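You operate a simulated robot arm through the tools that you are given. There is no shell and no other tool.

The job below is to be done with a simulated robot arm. You get a single attempt, and the scene is never put back.

## Task
Get the grader ready to move: open gates shut, both size dials at 50 mm, wheel pinned, counters reset.
Fine: the feed gate and one chute gate start open; pin into the socket by the handwheel.

It is judged by the outcome, as a careful person would: the job done as asked, and still so three seconds after it is handed in. It fails if anything else is knocked over, pushed out of place, dropped, spilled or broken.

## Robot
A 7-joint arm with a two-finger parallel gripper, fixed in place. Base frame: the origin is at the foot of the arm, x ahead of it, y to its left, z up; the work surface is at about z = 652. Readings come in mm, rad, newtons and seconds.
Its first joint turns from -2.897 to 2.897 rad. Payload 4.4 kg.
The TCP is the grasp point between the finger pads, 23 mm short of the fingertips. In the tool frame z runs along the fingers and y along their closing line. The gripper opens to 94 mm. The fingers are 38 mm wide and 10 mm thick; the gripper's body (54 by 96 mm) begins 39 mm behind the TCP.
Orientation is told as [roll, pitch, yaw] about the base's x, y, z axes, in that order, counted from this pose: with the fingers straight down and closing along the base's y, the tool's x points along the base's -x, its y along +y and its z along -z.

## Interface
- The arm moves only by the tool arm_command. Its arguments are lists of equal length, an entry for each row: "travel": the shift along the base's x, y, z in units of 20 mm (1.0 is 20 mm), a list of three; "delta_rot": the turn, a rotation vector about the base's x, y, z in units of 8 degrees (1.0 is 8 degrees), a list of three. In form: {"travel": [[x, y, z], ...], "delta_rot": [[wx, wy, wz], ...]}. A call has 1 to 20 rows; each row shifts and turns the commanded pose from where the row before left it. "gripper" is the finger opening in mm, from 0 to 94, set as the call begins (left out, the last holds). A call with a number of a shift or a turn outside -1 to 1 is refused whole. A row lasts 0.2 s, in which the tool goes at most 50 mm and 0.15 rad; a call with a longer step from one row to the next is refused whole, and so is a gripper value outside its range. Where a pose cannot be reached the arm comes as near as it can. A force on the tool above 70 N (or 10 N above the force at the start of the call, whichever is more), or a blocked arm, ends the call early, and 0.2 s more pass. Each finger travels about 72 mm/s and halts on what it meets, pressing with about 39 N; the grip force reading is that of the motor and also rises with nothing between the fingers. The clock runs only during rows and for 0.2 s after the last one: add rows that do not move to give the fingers time. The reply holds the time, the measured pose of the TCP, the force on the tool along the base axes, the opening and the grip force, in the units named above and with some noise, with the torque about the TCP (base axes, N m) and any sound that the robot's microphone picked up.
- Cameras (640 x 400 px; columns grow to the right, rows downward): "scene" is fixed at [397.8, -499.5, 1625.3]; the picture's right is [0.92, -0.38, 0.00], its down [-0.21, -0.51, -0.83] and it looks along [0.32, 0.77, -0.56] (base axes); focal length 367 px, centre (320, 200). "wrist" rides on the gripper at [86, 16, -74] in the tool frame; the picture's right is [-0.18, 0.98, 0.00], its down [-0.58, -0.11, -0.81] and it looks along [-0.79, -0.15, 0.59] (tool axes); focal length 243 px, centre (320, 200). There is no depth. A picture from a camera that has moved, and an enlarged one, comes with that camera's place and axes in the base frame and with its lens.
- snapshot(camera): a new picture of that camera. It takes no simulated time.
- zoom(camera, box): a new picture of the part [left, top, right, bottom] of that camera's present view, enlarged. It takes no simulated time.
- close_job(): hands the job in; it is judged then, once.

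Places have to be worked out from the pictures, the camera data and where the tool is seen. Open the gripper and draw the arm clear of the work before you hand the job in, unless the task says otherwise.

The tools are called after ">>>" as name(argument=value, ...) on one line, values as JSON. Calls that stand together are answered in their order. arm_command: Moves the arm, as the interface text tells. Its arguments: {"type":"object","properties":{"travel":{"type":"array","items":{"type":"array","items":{"type":"number"}}},"delta_rot":{"type":"array","items":{"type":"array","items":{"type":"number"}}},"gripper":{"type":"number"}},"required":["travel","delta_rot"]} The other tools are called the same way: snapshot (camera) takes a picture; zoom (camera, box) takes an enlarged picture of a part of a camera's view; close_job () hands the job in.

At the start:

```text
time_s: 0.0
tcp_pos: [491.8, 557.2, 1249.0]
ee_rot: [0.0, -0.001, 0.001]
force: [0.3, -0.1, -0.1]
torque: [0.0, 0.0, -0.01]
finger_gap: 94.2
grip_force: 0.0
```

scene: 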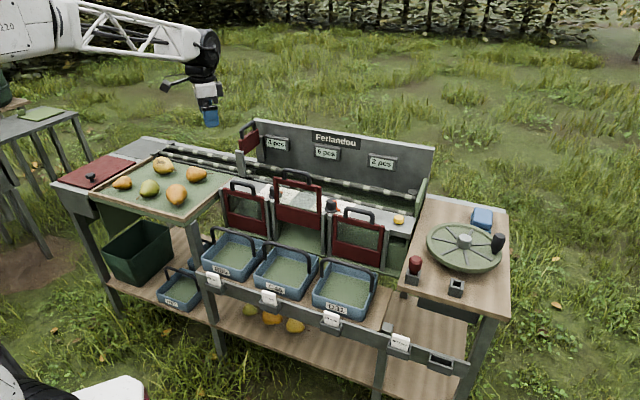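
wrist: 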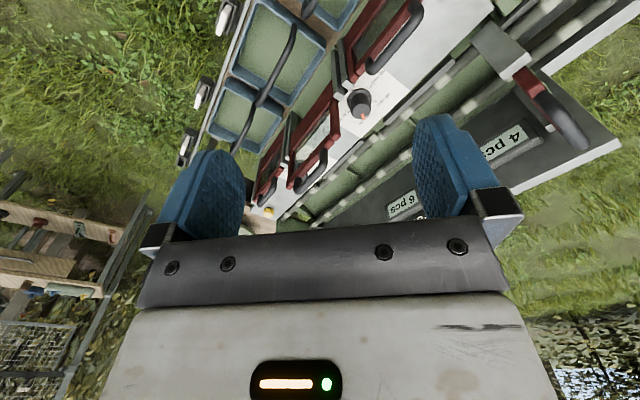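

I'll start by looking closely at the different parts of the scene.

>>> zoom(camera="scene", box=[220, 110, 440, 250])

>>> zoom(camera="scene", box=[380, 180, 540, 280])

>>> zoom(camera="scene", box=[190, 160, 350, 260])

>>> zoom(camera="scene", box=[180, 250, 480, 390])

>>> zoom(camera="scene", box=[50, 120, 250, 245])

```text
2.86 times, centred on (330, 180) of scene
camera zoom: at [397.8, -499.5, 1625.3], right [0.92, -0.38, 0.0], down [-0.21, -0.51, -0.83], along [0.32, 0.77, -0.56], focal length 1049 px, centre (291, 257)
```

zoom: 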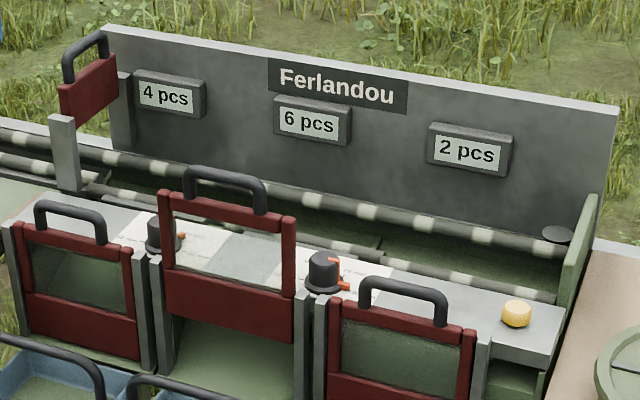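

```text
4.00 times, centred on (460, 230) of scene
camera zoom: at [397.8, -499.5, 1625.3], right [0.92, -0.38, 0.0], down [-0.21, -0.51, -0.83], along [0.32, 0.77, -0.56], focal length 1468 px, centre (-240, 80)
```

zoom: 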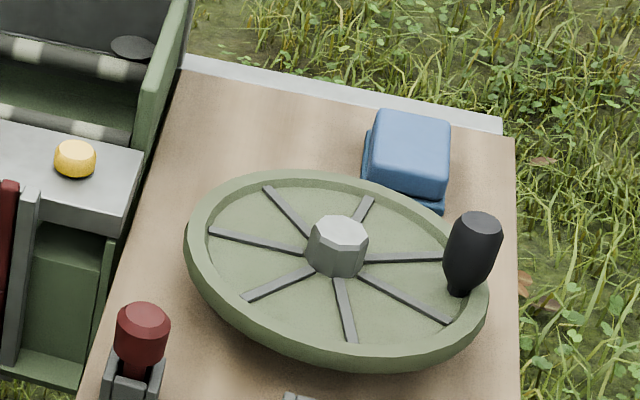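

```text
4.00 times, centred on (270, 210) of scene
camera zoom: at [397.8, -499.5, 1625.3], right [0.92, -0.38, 0.0], down [-0.21, -0.51, -0.83], along [0.32, 0.77, -0.56], focal length 1468 px, centre (520, 160)
```

zoom: 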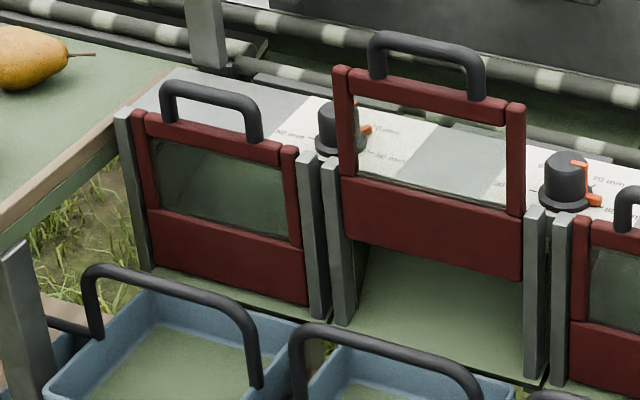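

```text
2.13 times, centred on (330, 320) of scene
camera zoom: at [397.8, -499.5, 1625.3], right [0.92, -0.38, 0.0], down [-0.21, -0.51, -0.83], along [0.32, 0.77, -0.56], focal length 783 px, centre (299, -56)
```

zoom: 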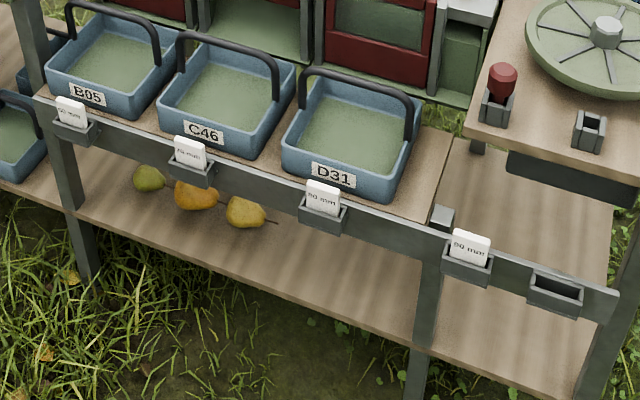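

```text
3.20 times, centred on (150, 182) of scene
camera zoom: at [397.8, -499.5, 1625.3], right [0.92, -0.38, 0.0], down [-0.21, -0.51, -0.83], along [0.32, 0.77, -0.56], focal length 1175 px, centre (864, 256)
```

zoom: 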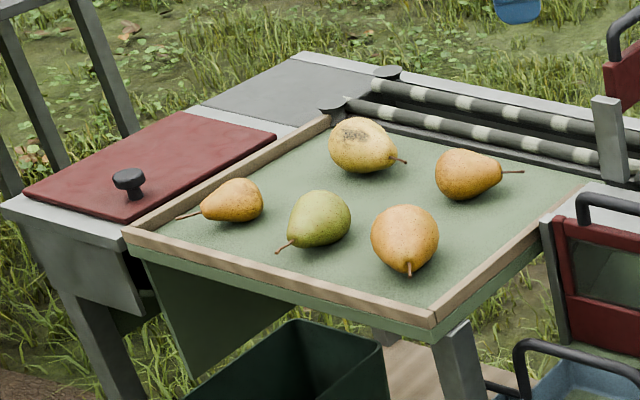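

The grader runs at roughly -45° in the base frame: the displays triangulate to about (763,844,976) and (919,687,981). I'll yaw the tool by +45° and slide along the machine so the wrist camera faces it.

>>> arm_command(travel=[[0.93, -0.93, 0], [0.93, -0.93, 0], [0.93, -0.93, 0], [0.93, -0.93, 0], [0.93, -0.93, 0], [0.93, -0.93, 0], [0.93, -0.93, 0], [0.93, -0.93, 0], [0, 0, 0]], delta_rot=[[0, 0, 0.703], [0, 0, 0.703], [0, 0, 0.703], [0, 0, 0.703], [0, 0, 0.703], [0, 0, 0.703], [0, 0, 0.703], [0, 0, 0.703], [0, 0, 0]])

>>> snapshot(camera="wrist")

>>> snapshot(camera="scene")

```text
time_s: 2.0
tcp_pos: [642.0, 412.0, 1249.7]
ee_rot: [-0.001, 0.0, 0.785]
force: [-0.7, -0.1, 0.1]
torque: [0.0, -0.01, -0.01]
finger_gap: 94.1
grip_force: 0.0
```

```text
taken
camera wrist: at [569.0, 362.0, 1325.9], right [-0.57, 0.82, 0.0], down [0.49, 0.33, 0.81], along [0.67, 0.46, -0.59], focal length 243 px, centre (320, 200)
```

wrist: 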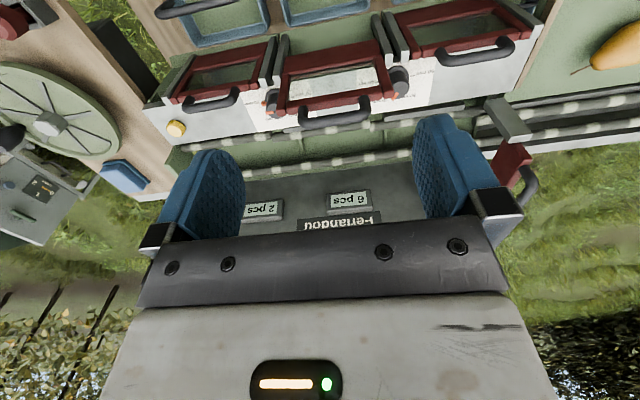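

```text
taken
```

scene: 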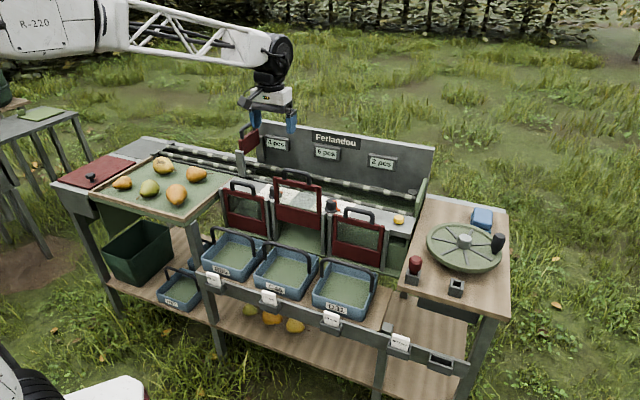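

The camera now faces the machine, upside down in the picture. I'll zoom in on the dials, button, pin and wheel.

>>> zoom(camera="wrist", box=[240, 50, 440, 150])

>>> zoom(camera="wrist", box=[0, 0, 240, 210])

>>> zoom(camera="wrist", box=[240, 60, 340, 130])

>>> zoom(camera="wrist", box=[370, 50, 470, 120])

```text
3.20 times, centred on (340, 100) of wrist
camera zoom: at [569.0, 362.0, 1325.9], right [-0.57, 0.82, 0.0], down [0.49, 0.33, 0.81], along [0.67, 0.46, -0.59], focal length 776 px, centre (256, 520)
```

zoom: 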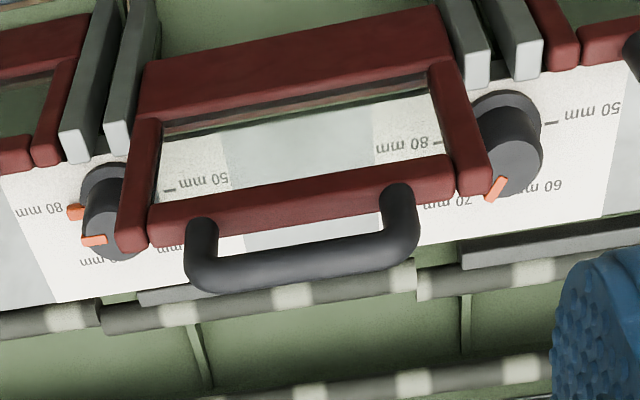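

```text
1.90 times, centred on (120, 105) of wrist
camera zoom: at [569.0, 362.0, 1325.9], right [-0.57, 0.82, 0.0], down [0.49, 0.33, 0.81], along [0.67, 0.46, -0.59], focal length 462 px, centre (701, 381)
```

zoom: 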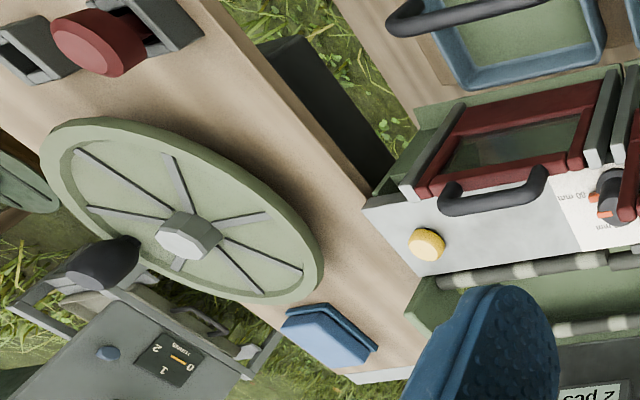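

```text
5.71 times, centred on (290, 95) of wrist
camera zoom: at [569.0, 362.0, 1325.9], right [-0.57, 0.82, 0.0], down [0.49, 0.33, 0.81], along [0.67, 0.46, -0.59], focal length 1386 px, centre (491, 800)
```

zoom: 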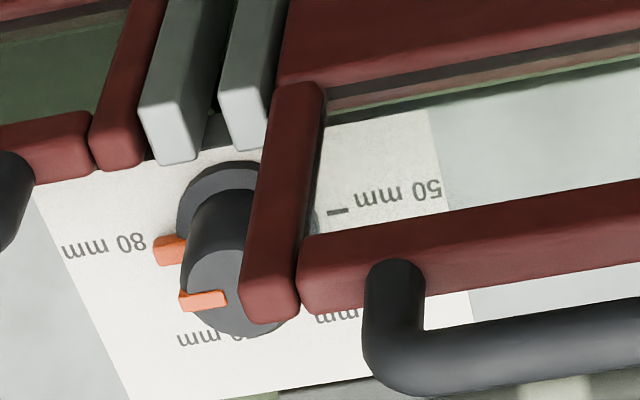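

```text
5.71 times, centred on (420, 85) of wrist
camera zoom: at [569.0, 362.0, 1325.9], right [-0.57, 0.82, 0.0], down [0.49, 0.33, 0.81], along [0.67, 0.46, -0.59], focal length 1386 px, centre (-251, 857)
```

zoom: 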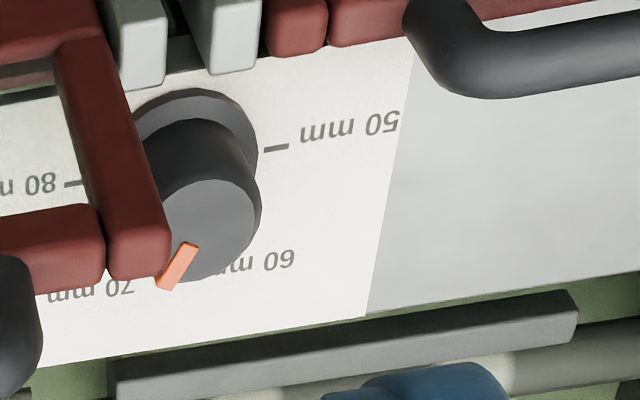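

Key positions in the machine frame (s along the machine, d away from the base):
- Gate 2 handle top: about (162, 873, z≈1030). The closed gates' handles sit at z≈938.
- Yellow button: about (504, 920, 902).
- Pin head: about (595, 700, 932).
- Empty socket: about (708, 702, 885), right in front of the wheel.

I'll close the fingers and come in above the open chute gate's handle.

>>> arm_command(travel=[[0.503, 0.503, -0.94], [0.503, 0.503, -0.94], [0.503, 0.503, -0.94], [0.503, 0.503, -0.94], [0.503, 0.503, -0.94], [0.503, 0.503, -0.94], [0.503, 0.503, -0.94], [0.503, 0.503, -0.94], [0.503, 0.503, -0.94], [0, 0, 0]], delta_rot=[[0, 0, 0], [0, 0, 0], [0, 0, 0], [0, 0, 0], [0, 0, 0], [0, 0, 0], [0, 0, 0], [0, 0, 0], [0, 0, 0], [0, 0, 0]], gripper=0)

>>> snapshot(camera="wrist")

>>> zoom(camera="scene", box=[220, 90, 440, 230])

```text
time_s: 4.2
tcp_pos: [732.2, 499.2, 1078.2]
ee_rot: [0.0, 0.0, 0.788]
force: [-0.8, 0.7, 0.8]
torque: [0.02, 0.0, -0.02]
finger_gap: 0.0
grip_force: 39.6
```

```text
taken
camera wrist: at [658.6, 448.4, 1154.1], right [-0.56, 0.83, 0.0], down [0.49, 0.33, 0.81], along [0.67, 0.46, -0.59], focal length 243 px, centre (320, 200)
```

wrist: 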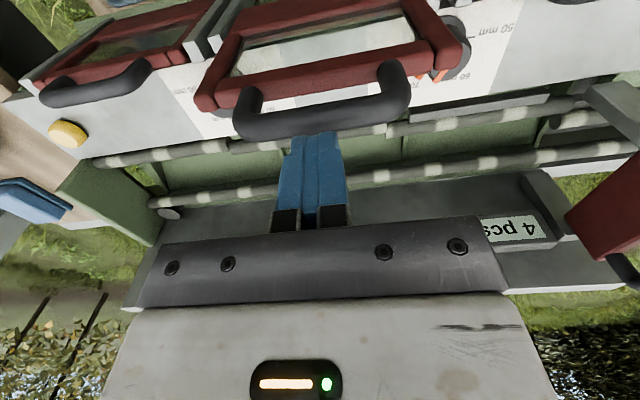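

```text
2.86 times, centred on (330, 160) of scene
camera zoom: at [397.8, -499.5, 1625.3], right [0.92, -0.38, 0.0], down [-0.21, -0.51, -0.83], along [0.32, 0.77, -0.56], focal length 1049 px, centre (291, 314)
```

zoom: 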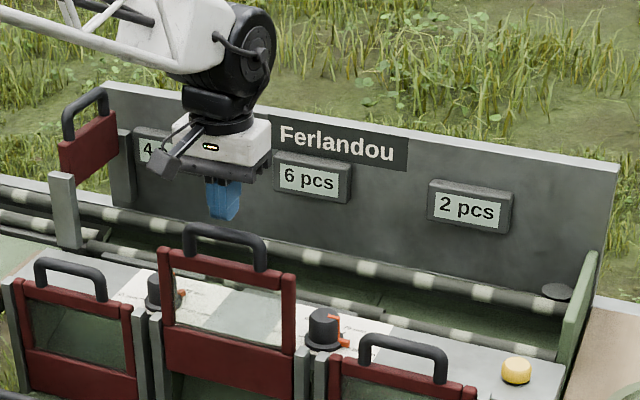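

The tips hang about 20 mm above the handle bar, with the bar near s≈163, d≈867. I'll lower slowly onto the bar and start pushing the gate down.

>>> arm_command(travel=[[-0.18, -0.12, -0.5], [0, 0, -0.5], [0, 0, -0.4], [0, 0, -0.4], [0, 0, -0.4], [0, 0, -0.4], [0, 0, -0.4], [0, 0, 0]], delta_rot=[[0, 0, 0], [0, 0, 0], [0, 0, 0], [0, 0, 0], [0, 0, 0], [0, 0, 0], [0, 0, 0], [0, 0, 0]])

>>> snapshot(camera="wrist")

>>> zoom(camera="scene", box=[220, 90, 440, 230])

```text
time_s: 6.0
tcp_pos: [727.5, 497.0, 1020.8]
ee_rot: [0.0, 0.0, 0.786]
force: [0.4, -0.5, -0.9]
torque: [-0.03, -0.02, 0.0]
finger_gap: 0.3
grip_force: 38.8
```

```text
taken
camera wrist: at [654.6, 446.8, 1095.4], right [-0.56, 0.83, 0.0], down [0.49, 0.33, 0.81], along [0.67, 0.46, -0.59], focal length 243 px, centre (320, 200)
```

wrist: 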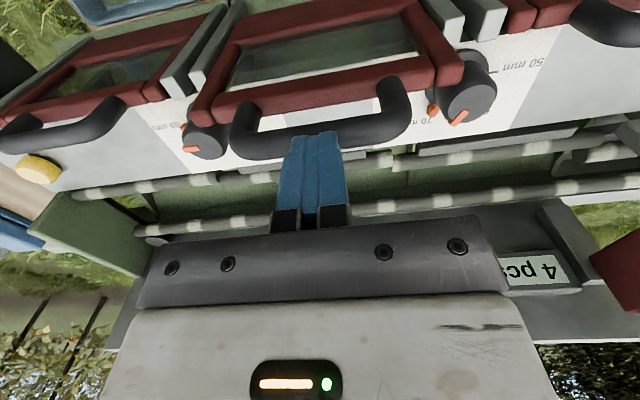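

```text
2.86 times, centred on (330, 160) of scene
camera zoom: at [397.8, -499.5, 1625.3], right [0.92, -0.38, 0.0], down [-0.21, -0.51, -0.83], along [0.32, 0.77, -0.56], focal length 1049 px, centre (291, 314)
```

zoom: 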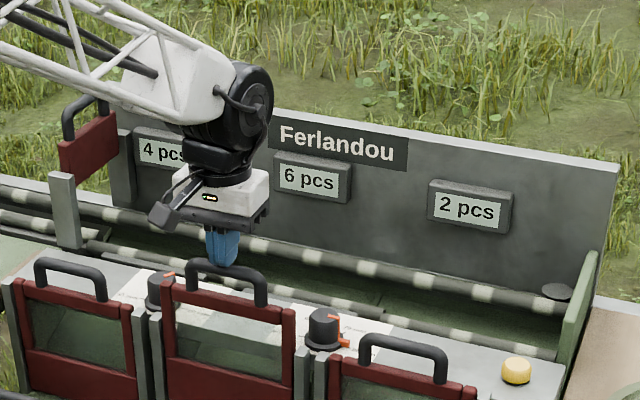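

The gate is sliding down under the fingertips. I'll keep pushing until it bottoms out.

>>> arm_command(travel=[[0, 0, -0.4], [0, 0, -0.4], [0, 0, -0.4], [0, 0, -0.4], [0, 0, -0.4], [0, 0, -0.3], [0, 0, -0.3], [0, 0, -0.3], [0, 0, -0.3], [0, 0, 0]], delta_rot=[[0, 0, 0], [0, 0, 0], [0, 0, 0], [0, 0, 0], [0, 0, 0], [0, 0, 0], [0, 0, 0], [0, 0, 0], [0, 0, 0], [0, 0, 0]])

>>> snapshot(camera="wrist")

>>> zoom(camera="scene", box=[200, 120, 440, 270])

```text
time_s: 7.8
tcp_pos: [728.0, 498.5, 970.7]
ee_rot: [-0.003, -0.008, 0.785]
force: [1.7, 2.2, 5.4]
torque: [0.05, 0.01, 0.0]
finger_gap: 0.0
grip_force: 38.7
stopped in row 8: the force on the tool passed its limit at 79 N (the readings are from after the stop); the commanded pose is now the measured one
```

```text
taken
camera wrist: at [655.2, 448.1, 1046.0], right [-0.57, 0.82, 0.0], down [0.48, 0.33, 0.81], along [0.67, 0.46, -0.58], focal length 243 px, centre (320, 200)
```

wrist: 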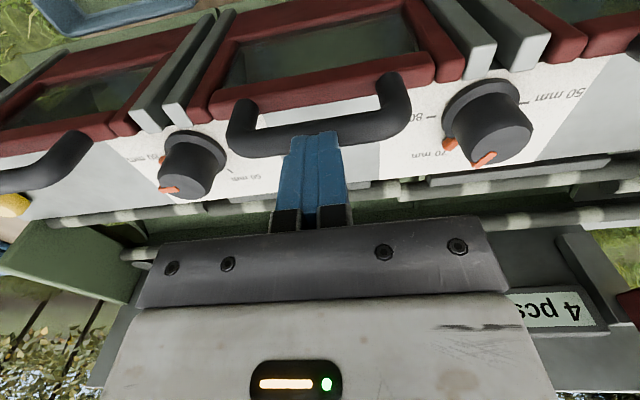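

```text
2.67 times, centred on (320, 195) of scene
camera zoom: at [397.8, -499.5, 1625.3], right [0.92, -0.38, 0.0], down [-0.21, -0.51, -0.83], along [0.32, 0.77, -0.56], focal length 979 px, centre (320, 213)
```

zoom: 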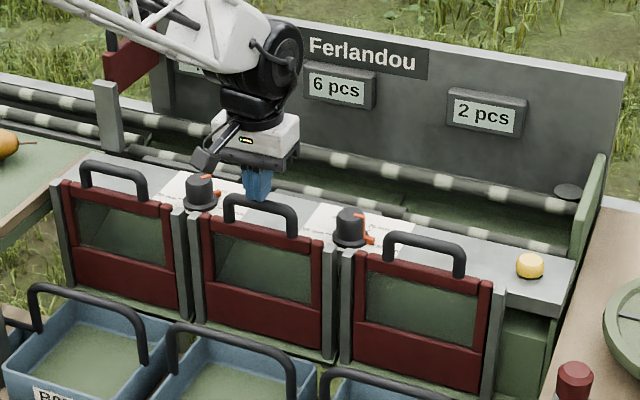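

Gate 2 hit its stop (79 N) and its handle lines up with the neighbouring gates, so it's shut. I'll inspect the dials from this pose.

>>> zoom(camera="wrist", box=[400, 50, 620, 200])

>>> zoom(camera="wrist", box=[110, 90, 290, 215])

>>> zoom(camera="scene", box=[250, 160, 370, 235])

```text
2.67 times, centred on (510, 125) of wrist
camera zoom: at [655.2, 448.1, 1046.0], right [-0.57, 0.82, 0.0], down [0.48, 0.33, 0.81], along [0.67, 0.46, -0.58], focal length 647 px, centre (-187, 400)
```

zoom: 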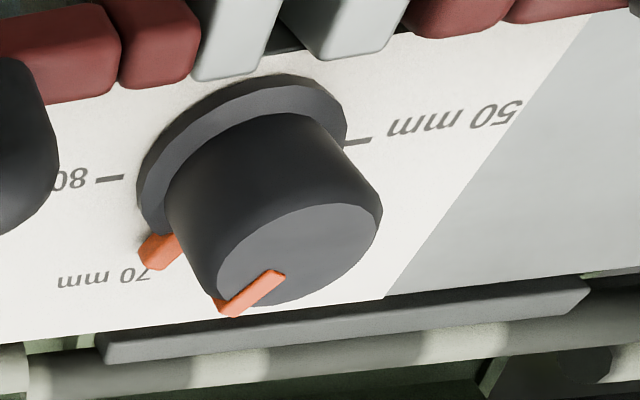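

```text
3.20 times, centred on (200, 152) of wrist
camera zoom: at [655.2, 448.1, 1046.0], right [-0.57, 0.82, 0.0], down [0.48, 0.33, 0.81], along [0.67, 0.46, -0.58], focal length 776 px, centre (704, 352)
```

zoom: 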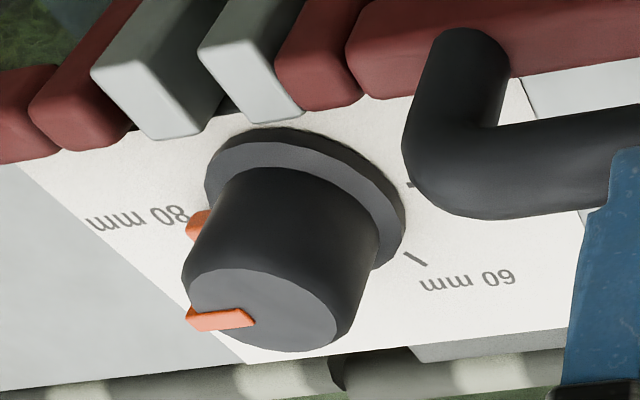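

```text
5.33 times, centred on (310, 198) of scene
camera zoom: at [397.8, -499.5, 1625.3], right [0.92, -0.38, 0.0], down [-0.21, -0.51, -0.83], along [0.32, 0.77, -0.56], focal length 1958 px, centre (373, 213)
```

zoom: 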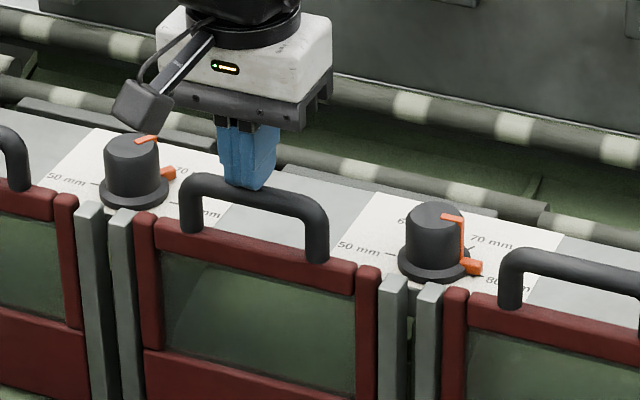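

The dial scale runs 50 (left), 60, 70, 80 (right). Dial 1 points at 70 and dial 2 at 80, so both need a counter-clockwise turn seen from above. Dial 2's top is near (s 274, d 903, z 930). I'll lift, open the gripper, and hover above it to align.

>>> arm_command(travel=[[0, 0, 0.9], [0, 0, 0.9], [0.872, -0.448, 0.2], [0.872, -0.448, 0], [0.872, -0.448, 0], [0.872, -0.448, 0], [0.872, -0.448, 0], [0.872, -0.448, 0], [0, 0, 0]], delta_rot=[[0, 0, 0], [0, 0, 0], [0, 0, 0], [0, 0, 0], [0, 0, 0], [0, 0, 0], [0, 0, 0], [0, 0, 0], [0, 0, 0]], gripper=70)

>>> snapshot(camera="wrist")

>>> snapshot(camera="scene")

```text
time_s: 9.8
tcp_pos: [833.4, 443.3, 1010.8]
ee_rot: [-0.001, -0.008, 0.787]
force: [-0.2, -0.6, -0.5]
torque: [-0.02, 0.0, -0.03]
finger_gap: 69.6
grip_force: 0.2
```

```text
taken
camera wrist: at [759.7, 392.5, 1085.5], right [-0.56, 0.83, 0.0], down [0.48, 0.33, 0.81], along [0.67, 0.46, -0.59], focal length 243 px, centre (320, 200)
```

wrist: 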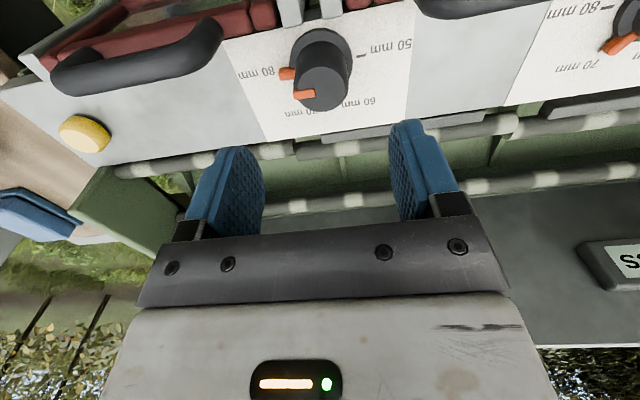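

```text
taken
```

scene: 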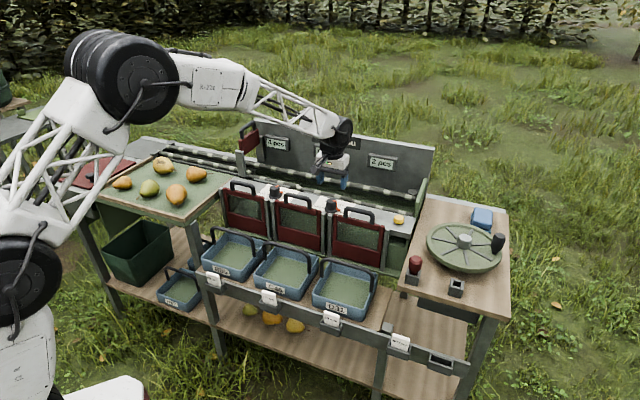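

Dial 2 is almost centred in the column under the tool. I'll zoom in to read the scale and pointer angle.

>>> zoom(camera="wrist", box=[230, 0, 430, 150])

>>> zoom(camera="wrist", box=[520, 0, 640, 110])

```text
2.67 times, centred on (330, 75) of wrist
camera zoom: at [759.7, 392.5, 1085.5], right [-0.56, 0.83, 0.0], down [0.48, 0.33, 0.81], along [0.67, 0.46, -0.59], focal length 647 px, centre (293, 533)
```

zoom: 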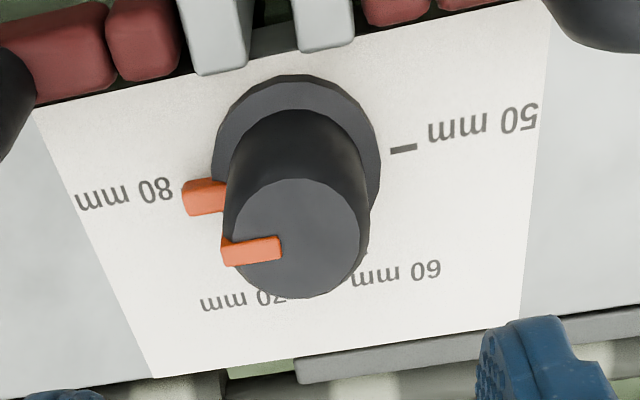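

```text
3.64 times, centred on (580, 55) of wrist
camera zoom: at [759.7, 392.5, 1085.5], right [-0.56, 0.83, 0.0], down [0.48, 0.33, 0.81], along [0.67, 0.46, -0.59], focal length 882 px, centre (-626, 727)
```

zoom: 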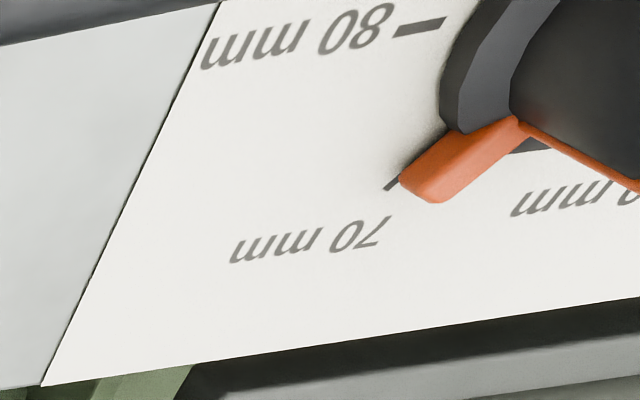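

The scale is symmetric: 80 mm at 0°, 50 mm at 180°, and dial 2's pointer is at about 0°. The dial axis is near (s 274.3, d 901). I'll yaw the tool -90° so the fingers straddle the knob clear of the pointer rib. That leaves room to rotate +180° in one grip.

>>> arm_command(travel=[[-0.117, -0.01, 0], [0, 0, 0], [0, 0, 0], [0, 0, 0], [0, 0, 0], [0, 0, 0], [0, 0, 0], [0, 0, 0], [0, 0, 0], [0, 0, 0], [0, 0, 0], [0, 0, 0], [0, 0, 0]], delta_rot=[[0, 0.05, -0.9375], [0, 0, -0.9375], [0, 0, -0.9375], [0, 0, -0.9375], [0, 0, -0.9375], [0, 0, -0.9375], [0, 0, -0.9375], [0, 0, -0.9375], [0, 0, -0.9375], [0, 0, -0.9375], [0, 0, -0.9375], [0, 0, -0.9375], [0, 0, 0]], gripper=64)

>>> snapshot(camera="wrist")

>>> zoom(camera="scene", box=[270, 110, 430, 230])

```text
time_s: 12.6
tcp_pos: [830.3, 443.9, 1009.4]
ee_rot: [0.003, -0.004, -0.786]
force: [0.3, 0.2, 0.2]
torque: [0.01, 0.01, 0.03]
finger_gap: 63.9
grip_force: 0.0
```

```text
taken
camera wrist: at [780.1, 516.5, 1086.0], right [0.83, 0.56, 0.0], down [0.33, -0.49, 0.81], along [0.46, -0.67, -0.59], focal length 243 px, centre (320, 200)
```

wrist: 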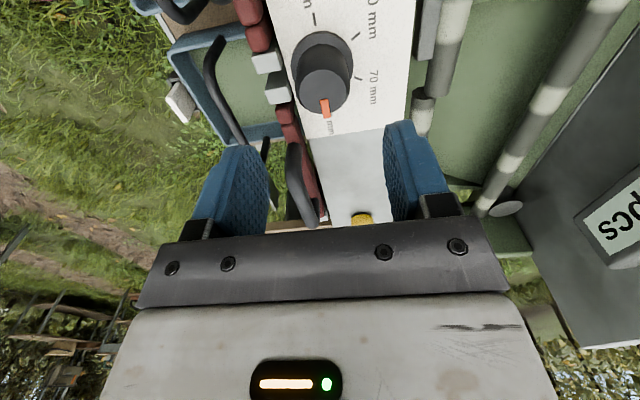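

```text
3.33 times, centred on (350, 170) of scene
camera zoom: at [397.8, -499.5, 1625.3], right [0.92, -0.38, 0.0], down [-0.21, -0.51, -0.83], along [0.32, 0.77, -0.56], focal length 1224 px, centre (220, 300)
```

zoom: 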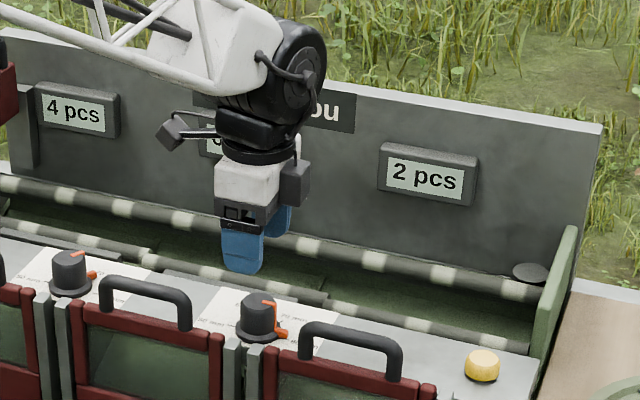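

>>> zoom(camera="wrist", box=[260, 0, 400, 140])

```text
2.86 times, centred on (330, 70) of wrist
camera zoom: at [780.1, 516.5, 1086.0], right [0.83, 0.56, 0.0], down [0.33, -0.49, 0.81], along [0.46, -0.67, -0.59], focal length 693 px, centre (291, 571)
```

zoom: 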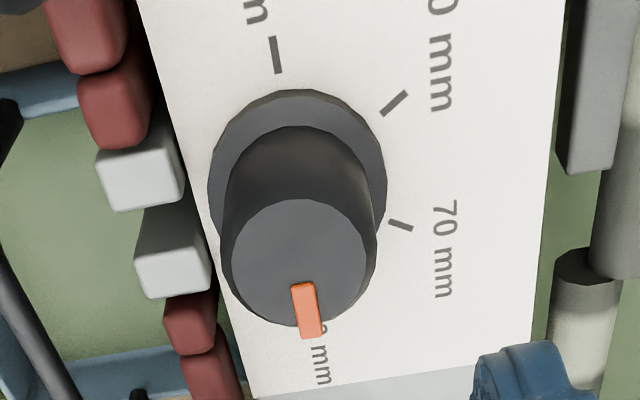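

Refined dial 2 axis: (s 274.5, d 902.3). The ticks sit at 0/60/120/180°. I'll shift about 2 mm and lower until the tips are just above the flange.

>>> arm_command(travel=[[0.09, 0, -0.4], [0, 0, -0.75], [0, 0, -0.75], [0, 0, -0.75], [0, 0, -0.75], [0, 0, -0.4], [0, 0, -0.35], [0, 0, 0]], delta_rot=[[0, 0, 0], [0, 0, 0], [0, 0, 0], [0, 0, 0], [0, 0, 0], [0, 0, 0], [0, 0, 0], [0, 0, 0]])

>>> snapshot(camera="wrist")

>>> zoom(camera="scene", box=[270, 150, 390, 240])

```text
time_s: 14.4
tcp_pos: [831.9, 444.3, 927.8]
ee_rot: [0.004, -0.002, -0.786]
force: [0.2, 0.3, 1.0]
torque: [0.01, -0.01, 0.03]
finger_gap: 64.3
grip_force: 0.0
```

```text
taken
camera wrist: at [782.2, 516.5, 1003.3], right [0.83, 0.56, 0.0], down [0.33, -0.49, 0.81], along [0.46, -0.66, -0.59], focal length 243 px, centre (320, 200)
```

wrist: 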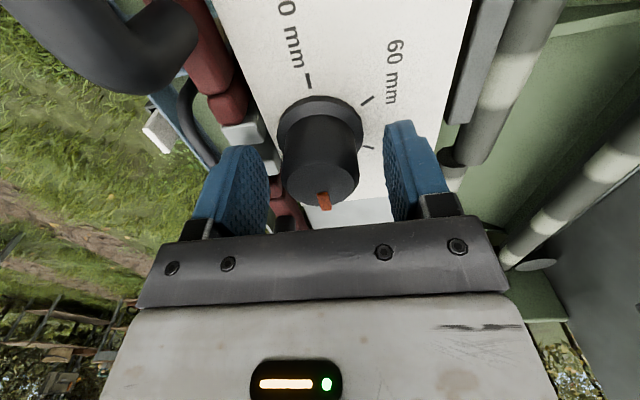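

```text
4.44 times, centred on (330, 195) of scene
camera zoom: at [397.8, -499.5, 1625.3], right [0.92, -0.38, 0.0], down [-0.21, -0.51, -0.83], along [0.32, 0.77, -0.56], focal length 1631 px, centre (276, 222)
```

zoom: 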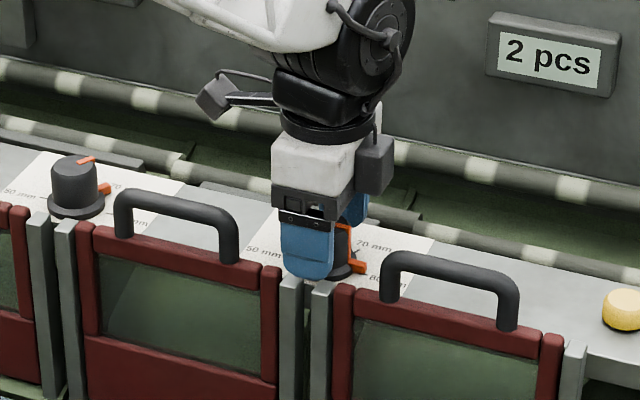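

The knob sits between the pads, centred at about column 320. I'll close on it.

>>> arm_command(travel=[[0, 0, 0], [0, 0, 0], [0, 0, 0], [0, 0, 0]], delta_rot=[[0, 0, 0], [0, 0, 0], [0, 0, 0], [0, 0, 0]], gripper=20)

>>> snapshot(camera="wrist")

```text
time_s: 15.4
tcp_pos: [831.9, 444.3, 928.5]
ee_rot: [0.004, -0.003, -0.784]
force: [4.1, 3.2, -0.6]
torque: [-0.45, 0.42, -0.03]
finger_gap: 37.8
grip_force: 45.3
```

```text
taken
camera wrist: at [782.3, 516.5, 1003.4], right [0.83, 0.56, 0.0], down [0.33, -0.49, 0.81], along [0.46, -0.66, -0.59], focal length 243 px, centre (320, 200)
```

wrist: 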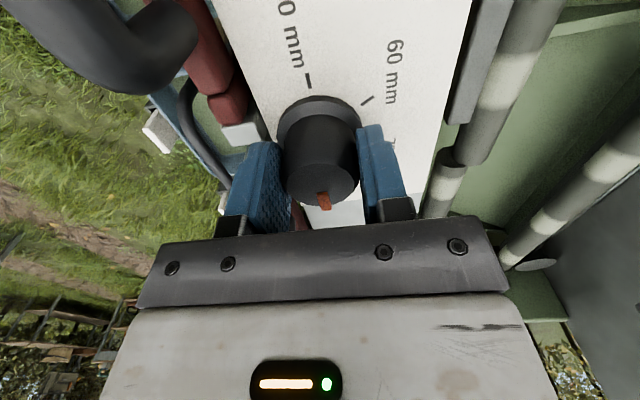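

It's gripped at 37.8 mm. I'll turn counter-clockwise 45° and check that the dial follows.

>>> arm_command(travel=[[0, 0, 0], [0, 0, 0], [0, 0, 0], [0, 0, 0], [0, 0, 0], [0, 0, 0], [0, 0, 0], [0, 0, 0]], delta_rot=[[0, 0, 0.75], [0, 0, 0.8125], [0, 0, 0.8125], [0, 0, 0.8125], [0, 0, 0.8125], [0, 0, 0.8125], [0, 0, 0.8125], [0, 0, 0]])

>>> snapshot(camera="wrist")

>>> zoom(camera="scene", box=[270, 150, 390, 240])

```text
time_s: 17.2
tcp_pos: [832.9, 444.4, 928.0]
ee_rot: [0.005, -0.003, 0.002]
force: [21.0, 31.7, -0.7]
torque: [-0.26, 0.09, 0.05]
finger_gap: 38.2
grip_force: 45.3
```

```text
taken
camera wrist: at [745.3, 459.2, 1003.3], right [0.18, 0.98, 0.0], down [0.58, -0.11, 0.81], along [0.79, -0.14, -0.59], focal length 243 px, centre (320, 200)
```

wrist: 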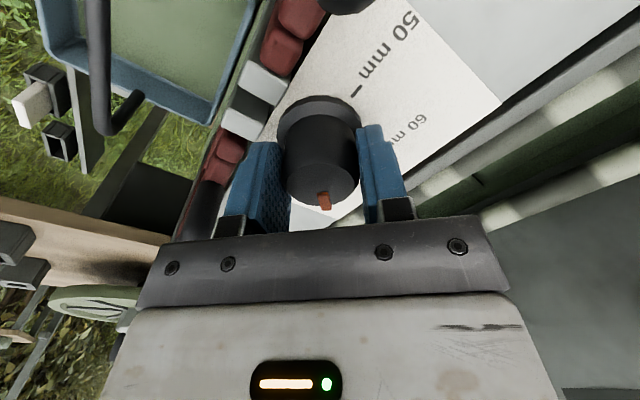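

```text
4.44 times, centred on (330, 195) of scene
camera zoom: at [397.8, -499.5, 1625.3], right [0.92, -0.38, 0.0], down [-0.21, -0.51, -0.83], along [0.32, 0.77, -0.56], focal length 1631 px, centre (276, 222)
```

zoom: 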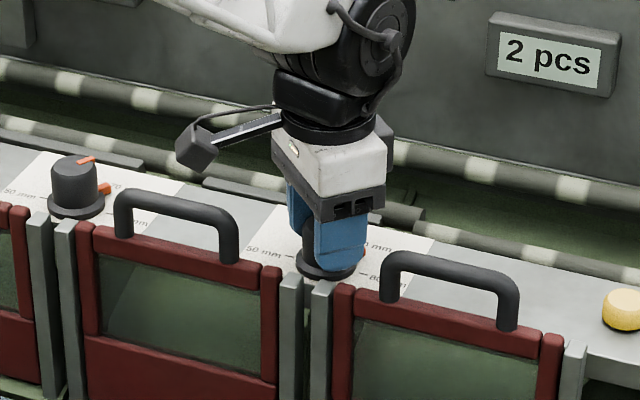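

The dial follows: the pointer stays fixed relative to the fingers. Some sideways load has built up (about 38 N towards +n), so I'll shift about 1.5 mm that way while turning the next 45°.

>>> arm_command(travel=[[0.04, 0.06, 0], [0, 0, 0], [0, 0, 0], [0, 0, 0], [0, 0, 0]], delta_rot=[[0, 0, 0], [0, 0, 0.75], [0, 0, 0.75], [0, 0, 0.75], [0, 0, 0]])

```text
time_s: 18.4
tcp_pos: [833.4, 443.1, 928.2]
ee_rot: [0.004, -0.001, 0.314]
force: [-22.7, -34.6, 22.9]
torque: [-1.43, -0.05, -0.13]
finger_gap: 37.9
grip_force: 44.9
```

The load flipped sign, so the contact is stiff. I'll release slightly, let it relax, and re-grip at this angle to zero the side load before continuing.

>>> arm_command(travel=[[0, 0, 0], [0, 0, 0], [0, 0, 0]], delta_rot=[[0, 0, 0], [0, 0, 0], [0, 0, 0]], gripper=52)

>>> zoom(camera="wrist", box=[220, 50, 420, 220])

>>> zoom(camera="scene", box=[270, 150, 390, 240])

```text
time_s: 19.2
tcp_pos: [832.3, 445.3, 925.6]
ee_rot: [0.004, -0.003, 0.314]
force: [0.5, 0.2, -1.4]
torque: [-0.02, 0.01, 0.0]
finger_gap: 52.2
grip_force: 0.0
```

```text
2.35 times, centred on (320, 135) of wrist
camera zoom: at [745.5, 433.4, 1002.5], right [-0.13, 0.99, 0.0], down [0.59, 0.07, 0.81], along [0.8, 0.11, -0.59], focal length 571 px, centre (320, 353)
```

zoom: 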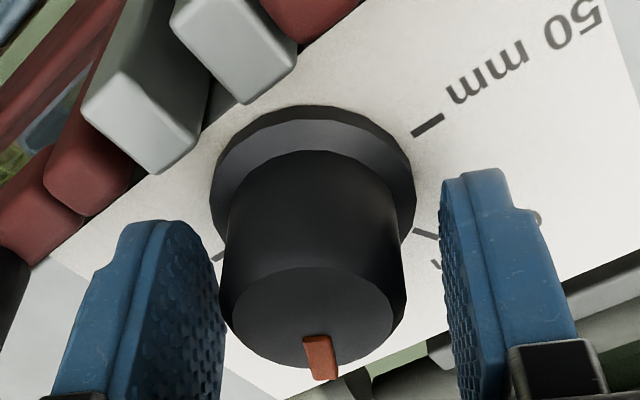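

```text
4.44 times, centred on (330, 195) of scene
camera zoom: at [397.8, -499.5, 1625.3], right [0.92, -0.38, 0.0], down [-0.21, -0.51, -0.83], along [0.32, 0.77, -0.56], focal length 1631 px, centre (276, 222)
```

zoom: 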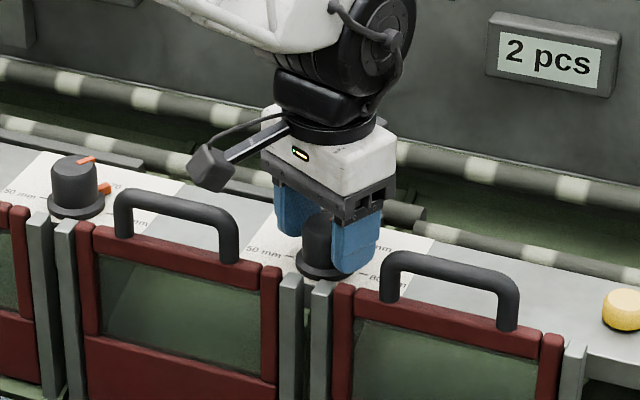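

The dial held its place at about 63°, and released it shows the tool about 1.4 mm too far in +y. I'll correct that, re-grip, and check the side load.

>>> arm_command(travel=[[0, -0.07, 0.05], [0, 0, 0]], delta_rot=[[0, 0, 0], [0, 0, 0]])

>>> arm_command(travel=[[0, 0, 0], [0, 0, 0], [0, 0, 0]], delta_rot=[[0, 0, 0], [0, 0, 0], [0, 0, 0]], gripper=20)

>>> arm_command(travel=[[0, 0, 0], [0, 0, 0], [0, 0, 0], [0, 0, 0], [0, 0, 0]], delta_rot=[[0, 0, 0.7], [0, 0, 0.7], [0, 0, 0.7], [0, 0, 0.7], [0, 0, 0]])

```text
time_s: 19.8
tcp_pos: [833.8, 444.1, 927.5]
ee_rot: [0.002, -0.002, 0.313]
force: [8.5, 5.6, -7.2]
torque: [0.39, -0.24, 0.31]
finger_gap: 50.8
grip_force: 0.1
```

```text
time_s: 20.6
tcp_pos: [832.6, 443.9, 927.9]
ee_rot: [0.004, -0.002, 0.314]
force: [-8.7, -8.1, 8.4]
torque: [-0.92, 0.35, 0.01]
finger_gap: 38.0
grip_force: 45.1
```

```text
time_s: 21.8
tcp_pos: [832.0, 443.0, 928.3]
ee_rot: [0.004, -0.001, 0.705]
force: [9.8, -4.6, 1.6]
torque: [0.22, -1.36, 0.02]
finger_gap: 37.6
grip_force: 44.6
```

The side load is small now. I'll continue turning another 45°.

>>> arm_command(travel=[[0, 0, 0], [0, 0, 0], [0, 0, 0], [0, 0, 0], [0, 0, 0], [0, 0, 0], [0, 0, 0]], delta_rot=[[0, 0, 0.7], [0, 0, 0.8], [0, 0, 0.8], [0, 0, 0.8], [0, 0, 0.8], [0, 0, 0.8], [0, 0, 0]])

>>> snapshot(camera="wrist")

>>> zoom(camera="scene", box=[270, 150, 390, 240])

```text
time_s: 23.4
tcp_pos: [833.2, 444.5, 928.0]
ee_rot: [0.004, -0.002, 1.363]
force: [33.7, 9.8, -5.5]
torque: [0.46, -1.07, -0.03]
finger_gap: 37.8
grip_force: 44.4
```

```text
taken
camera wrist: at [799.1, 361.8, 1003.7], right [-0.92, 0.38, 0.0], down [0.23, 0.54, 0.81], along [0.31, 0.75, -0.59], focal length 243 px, centre (320, 200)
```

wrist: 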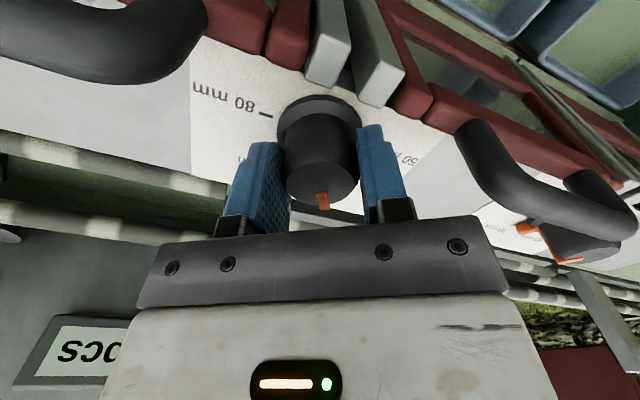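

```text
4.44 times, centred on (330, 195) of scene
camera zoom: at [397.8, -499.5, 1625.3], right [0.92, -0.38, 0.0], down [-0.21, -0.51, -0.83], along [0.32, 0.77, -0.56], focal length 1631 px, centre (276, 222)
```

zoom: 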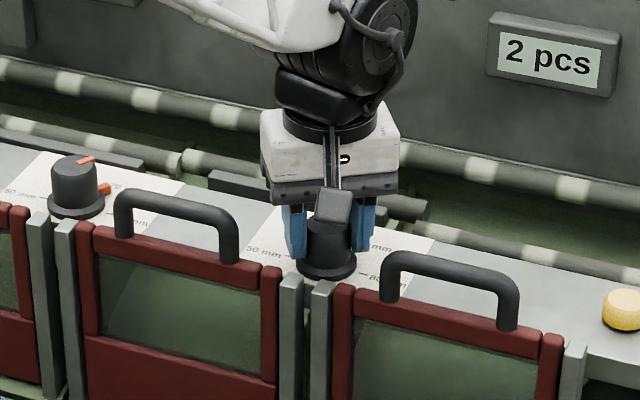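

The pointer is still fixed relative to the tool at about 123° (60 mm), with no slip. Turning about 53° more.

>>> arm_command(travel=[[0, 0, 0], [0, 0, 0], [0, 0, 0], [0, 0, 0], [0, 0, 0], [0, 0, 0], [0, 0, 0], [0, 0, 0], [0, 0, 0]], delta_rot=[[0, 0, 0.8], [0, 0, 0.85], [0, 0, 0.85], [0, 0, 0.85], [0, 0, 0.85], [0, 0, 0.85], [0, 0, 0.85], [0, 0, 0.7], [0, 0, 0]])

>>> snapshot(camera="wrist")

>>> zoom(camera="scene", box=[270, 150, 390, 240])

```text
time_s: 25.4
tcp_pos: [832.6, 443.3, 928.4]
ee_rot: [0.003, -0.002, 2.283]
force: [31.2, -22.3, 10.0]
torque: [0.09, -0.83, 0.04]
finger_gap: 37.9
grip_force: 44.8
```

```text
taken
camera wrist: at [877.6, 367.4, 1003.8], right [-0.86, -0.5, 0.0], down [-0.29, 0.51, 0.81], along [-0.41, 0.7, -0.59], focal length 243 px, centre (320, 200)
```

wrist: 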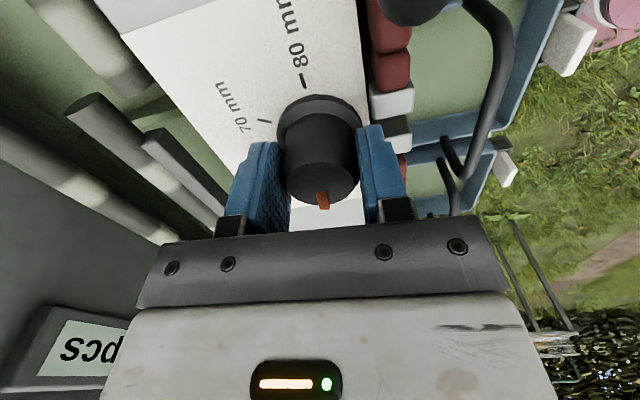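

```text
4.44 times, centred on (330, 195) of scene
camera zoom: at [397.8, -499.5, 1625.3], right [0.92, -0.38, 0.0], down [-0.21, -0.51, -0.83], along [0.32, 0.77, -0.56], focal length 1631 px, centre (276, 222)
```

zoom: 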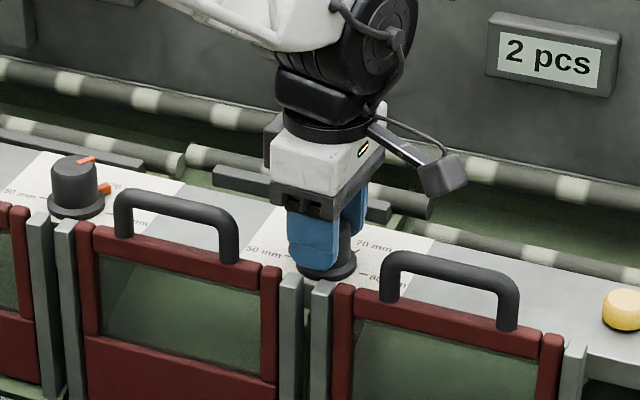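

Yaw is 130.8°, about 4° short of the half turn. I'll finish the turn, then open and raise to read the dial.

>>> arm_command(travel=[[0, 0, 0], [0, 0, 0], [0, 0, 0]], delta_rot=[[0, 0, 0.3], [0, 0, 0.23], [0, 0, 0]])

>>> arm_command(travel=[[0, 0, 0], [0, 0, 0], [0, 0, 0], [0, 0, 0.5], [0, 0, 1], [0, 0, 1], [0, 0, 1], [0, 0, 0.5], [0, 0, 0]], delta_rot=[[0, 0, 0], [0, 0, 0], [0, 0, 0], [0, 0, 0], [0, 0, 0], [0, 0, 0], [0, 0, 0], [0, 0, 0], [0, 0, 0]], gripper=64)

>>> zoom(camera="wrist", box=[240, 0, 400, 140])

>>> zoom(camera="scene", box=[270, 150, 390, 240])

```text
time_s: 26.2
tcp_pos: [833.2, 444.4, 928.3]
ee_rot: [0.004, -0.001, 2.358]
force: [18.5, -28.8, 15.4]
torque: [0.12, -0.44, 0.07]
finger_gap: 37.8
grip_force: 45.1
```

```text
time_s: 28.2
tcp_pos: [834.4, 443.7, 1008.3]
ee_rot: [0.003, -0.001, 2.356]
force: [0.1, 0.1, -1.0]
torque: [-0.01, -0.01, 0.0]
finger_gap: 64.0
grip_force: 0.0
```

```text
2.86 times, centred on (320, 70) of wrist
camera zoom: at [883.4, 370.3, 1084.2], right [-0.82, -0.57, 0.0], down [-0.33, 0.49, 0.81], along [-0.46, 0.66, -0.59], focal length 693 px, centre (320, 571)
```

zoom: 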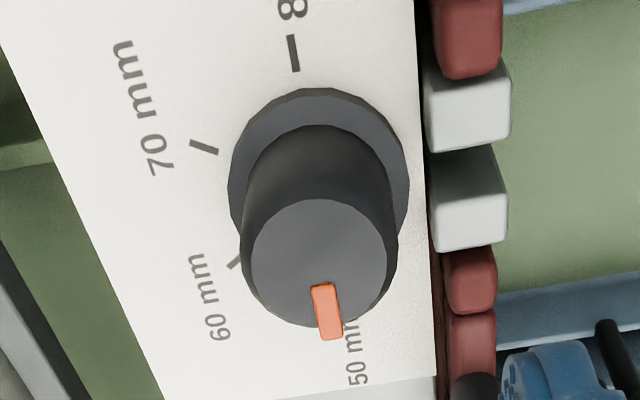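

```text
4.44 times, centred on (330, 195) of scene
camera zoom: at [397.8, -499.5, 1625.3], right [0.92, -0.38, 0.0], down [-0.21, -0.51, -0.83], along [0.32, 0.77, -0.56], focal length 1631 px, centre (276, 222)
```

zoom: 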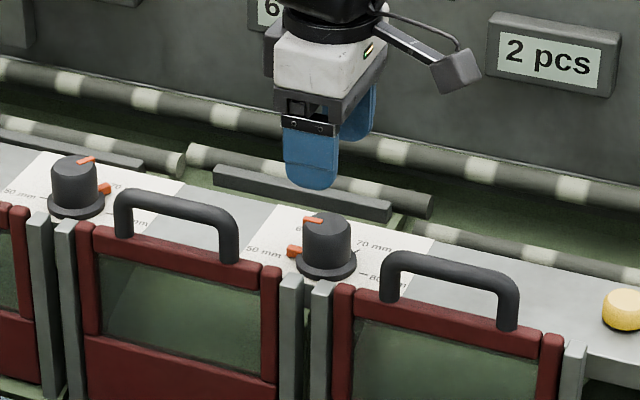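

>>> zoom(camera="scene", box=[310, 185, 360, 217])

>>> zoom(camera="wrist", box=[280, 0, 380, 140])

>>> zoom(camera="scene", box=[262, 172, 312, 204])

```text
12.50 times, centred on (335, 201) of scene
camera zoom: at [397.8, -499.5, 1625.3], right [0.92, -0.38, 0.0], down [-0.21, -0.51, -0.83], along [0.32, 0.77, -0.56], focal length 4588 px, centre (132, 188)
```

zoom: 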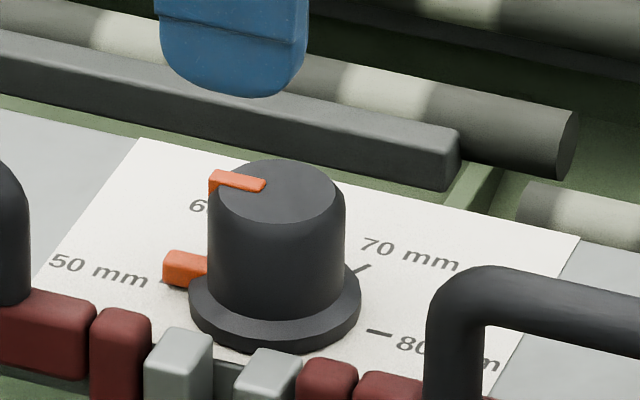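

```text
2.86 times, centred on (330, 70) of wrist
camera zoom: at [883.4, 370.3, 1084.2], right [-0.82, -0.57, 0.0], down [-0.33, 0.49, 0.81], along [-0.46, 0.66, -0.59], focal length 693 px, centre (291, 571)
```

zoom: 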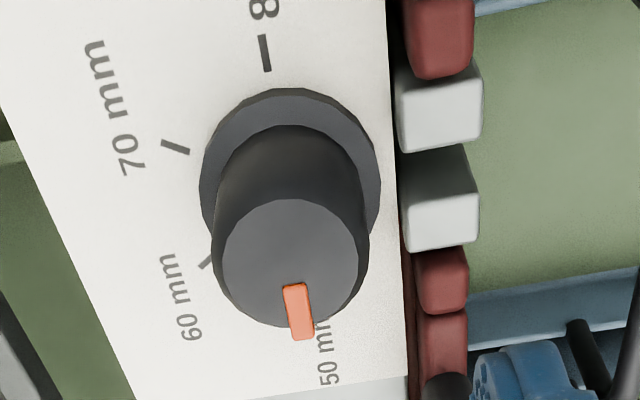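

```text
12.50 times, centred on (287, 188) of scene
camera zoom: at [397.8, -499.5, 1625.3], right [0.92, -0.38, 0.0], down [-0.21, -0.51, -0.83], along [0.32, 0.77, -0.56], focal length 4588 px, centre (732, 350)
```

zoom: 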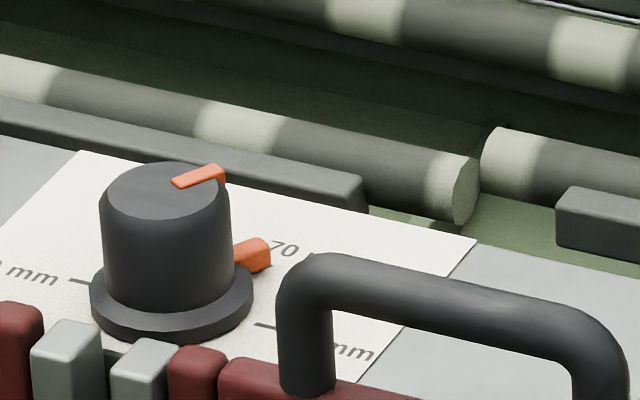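

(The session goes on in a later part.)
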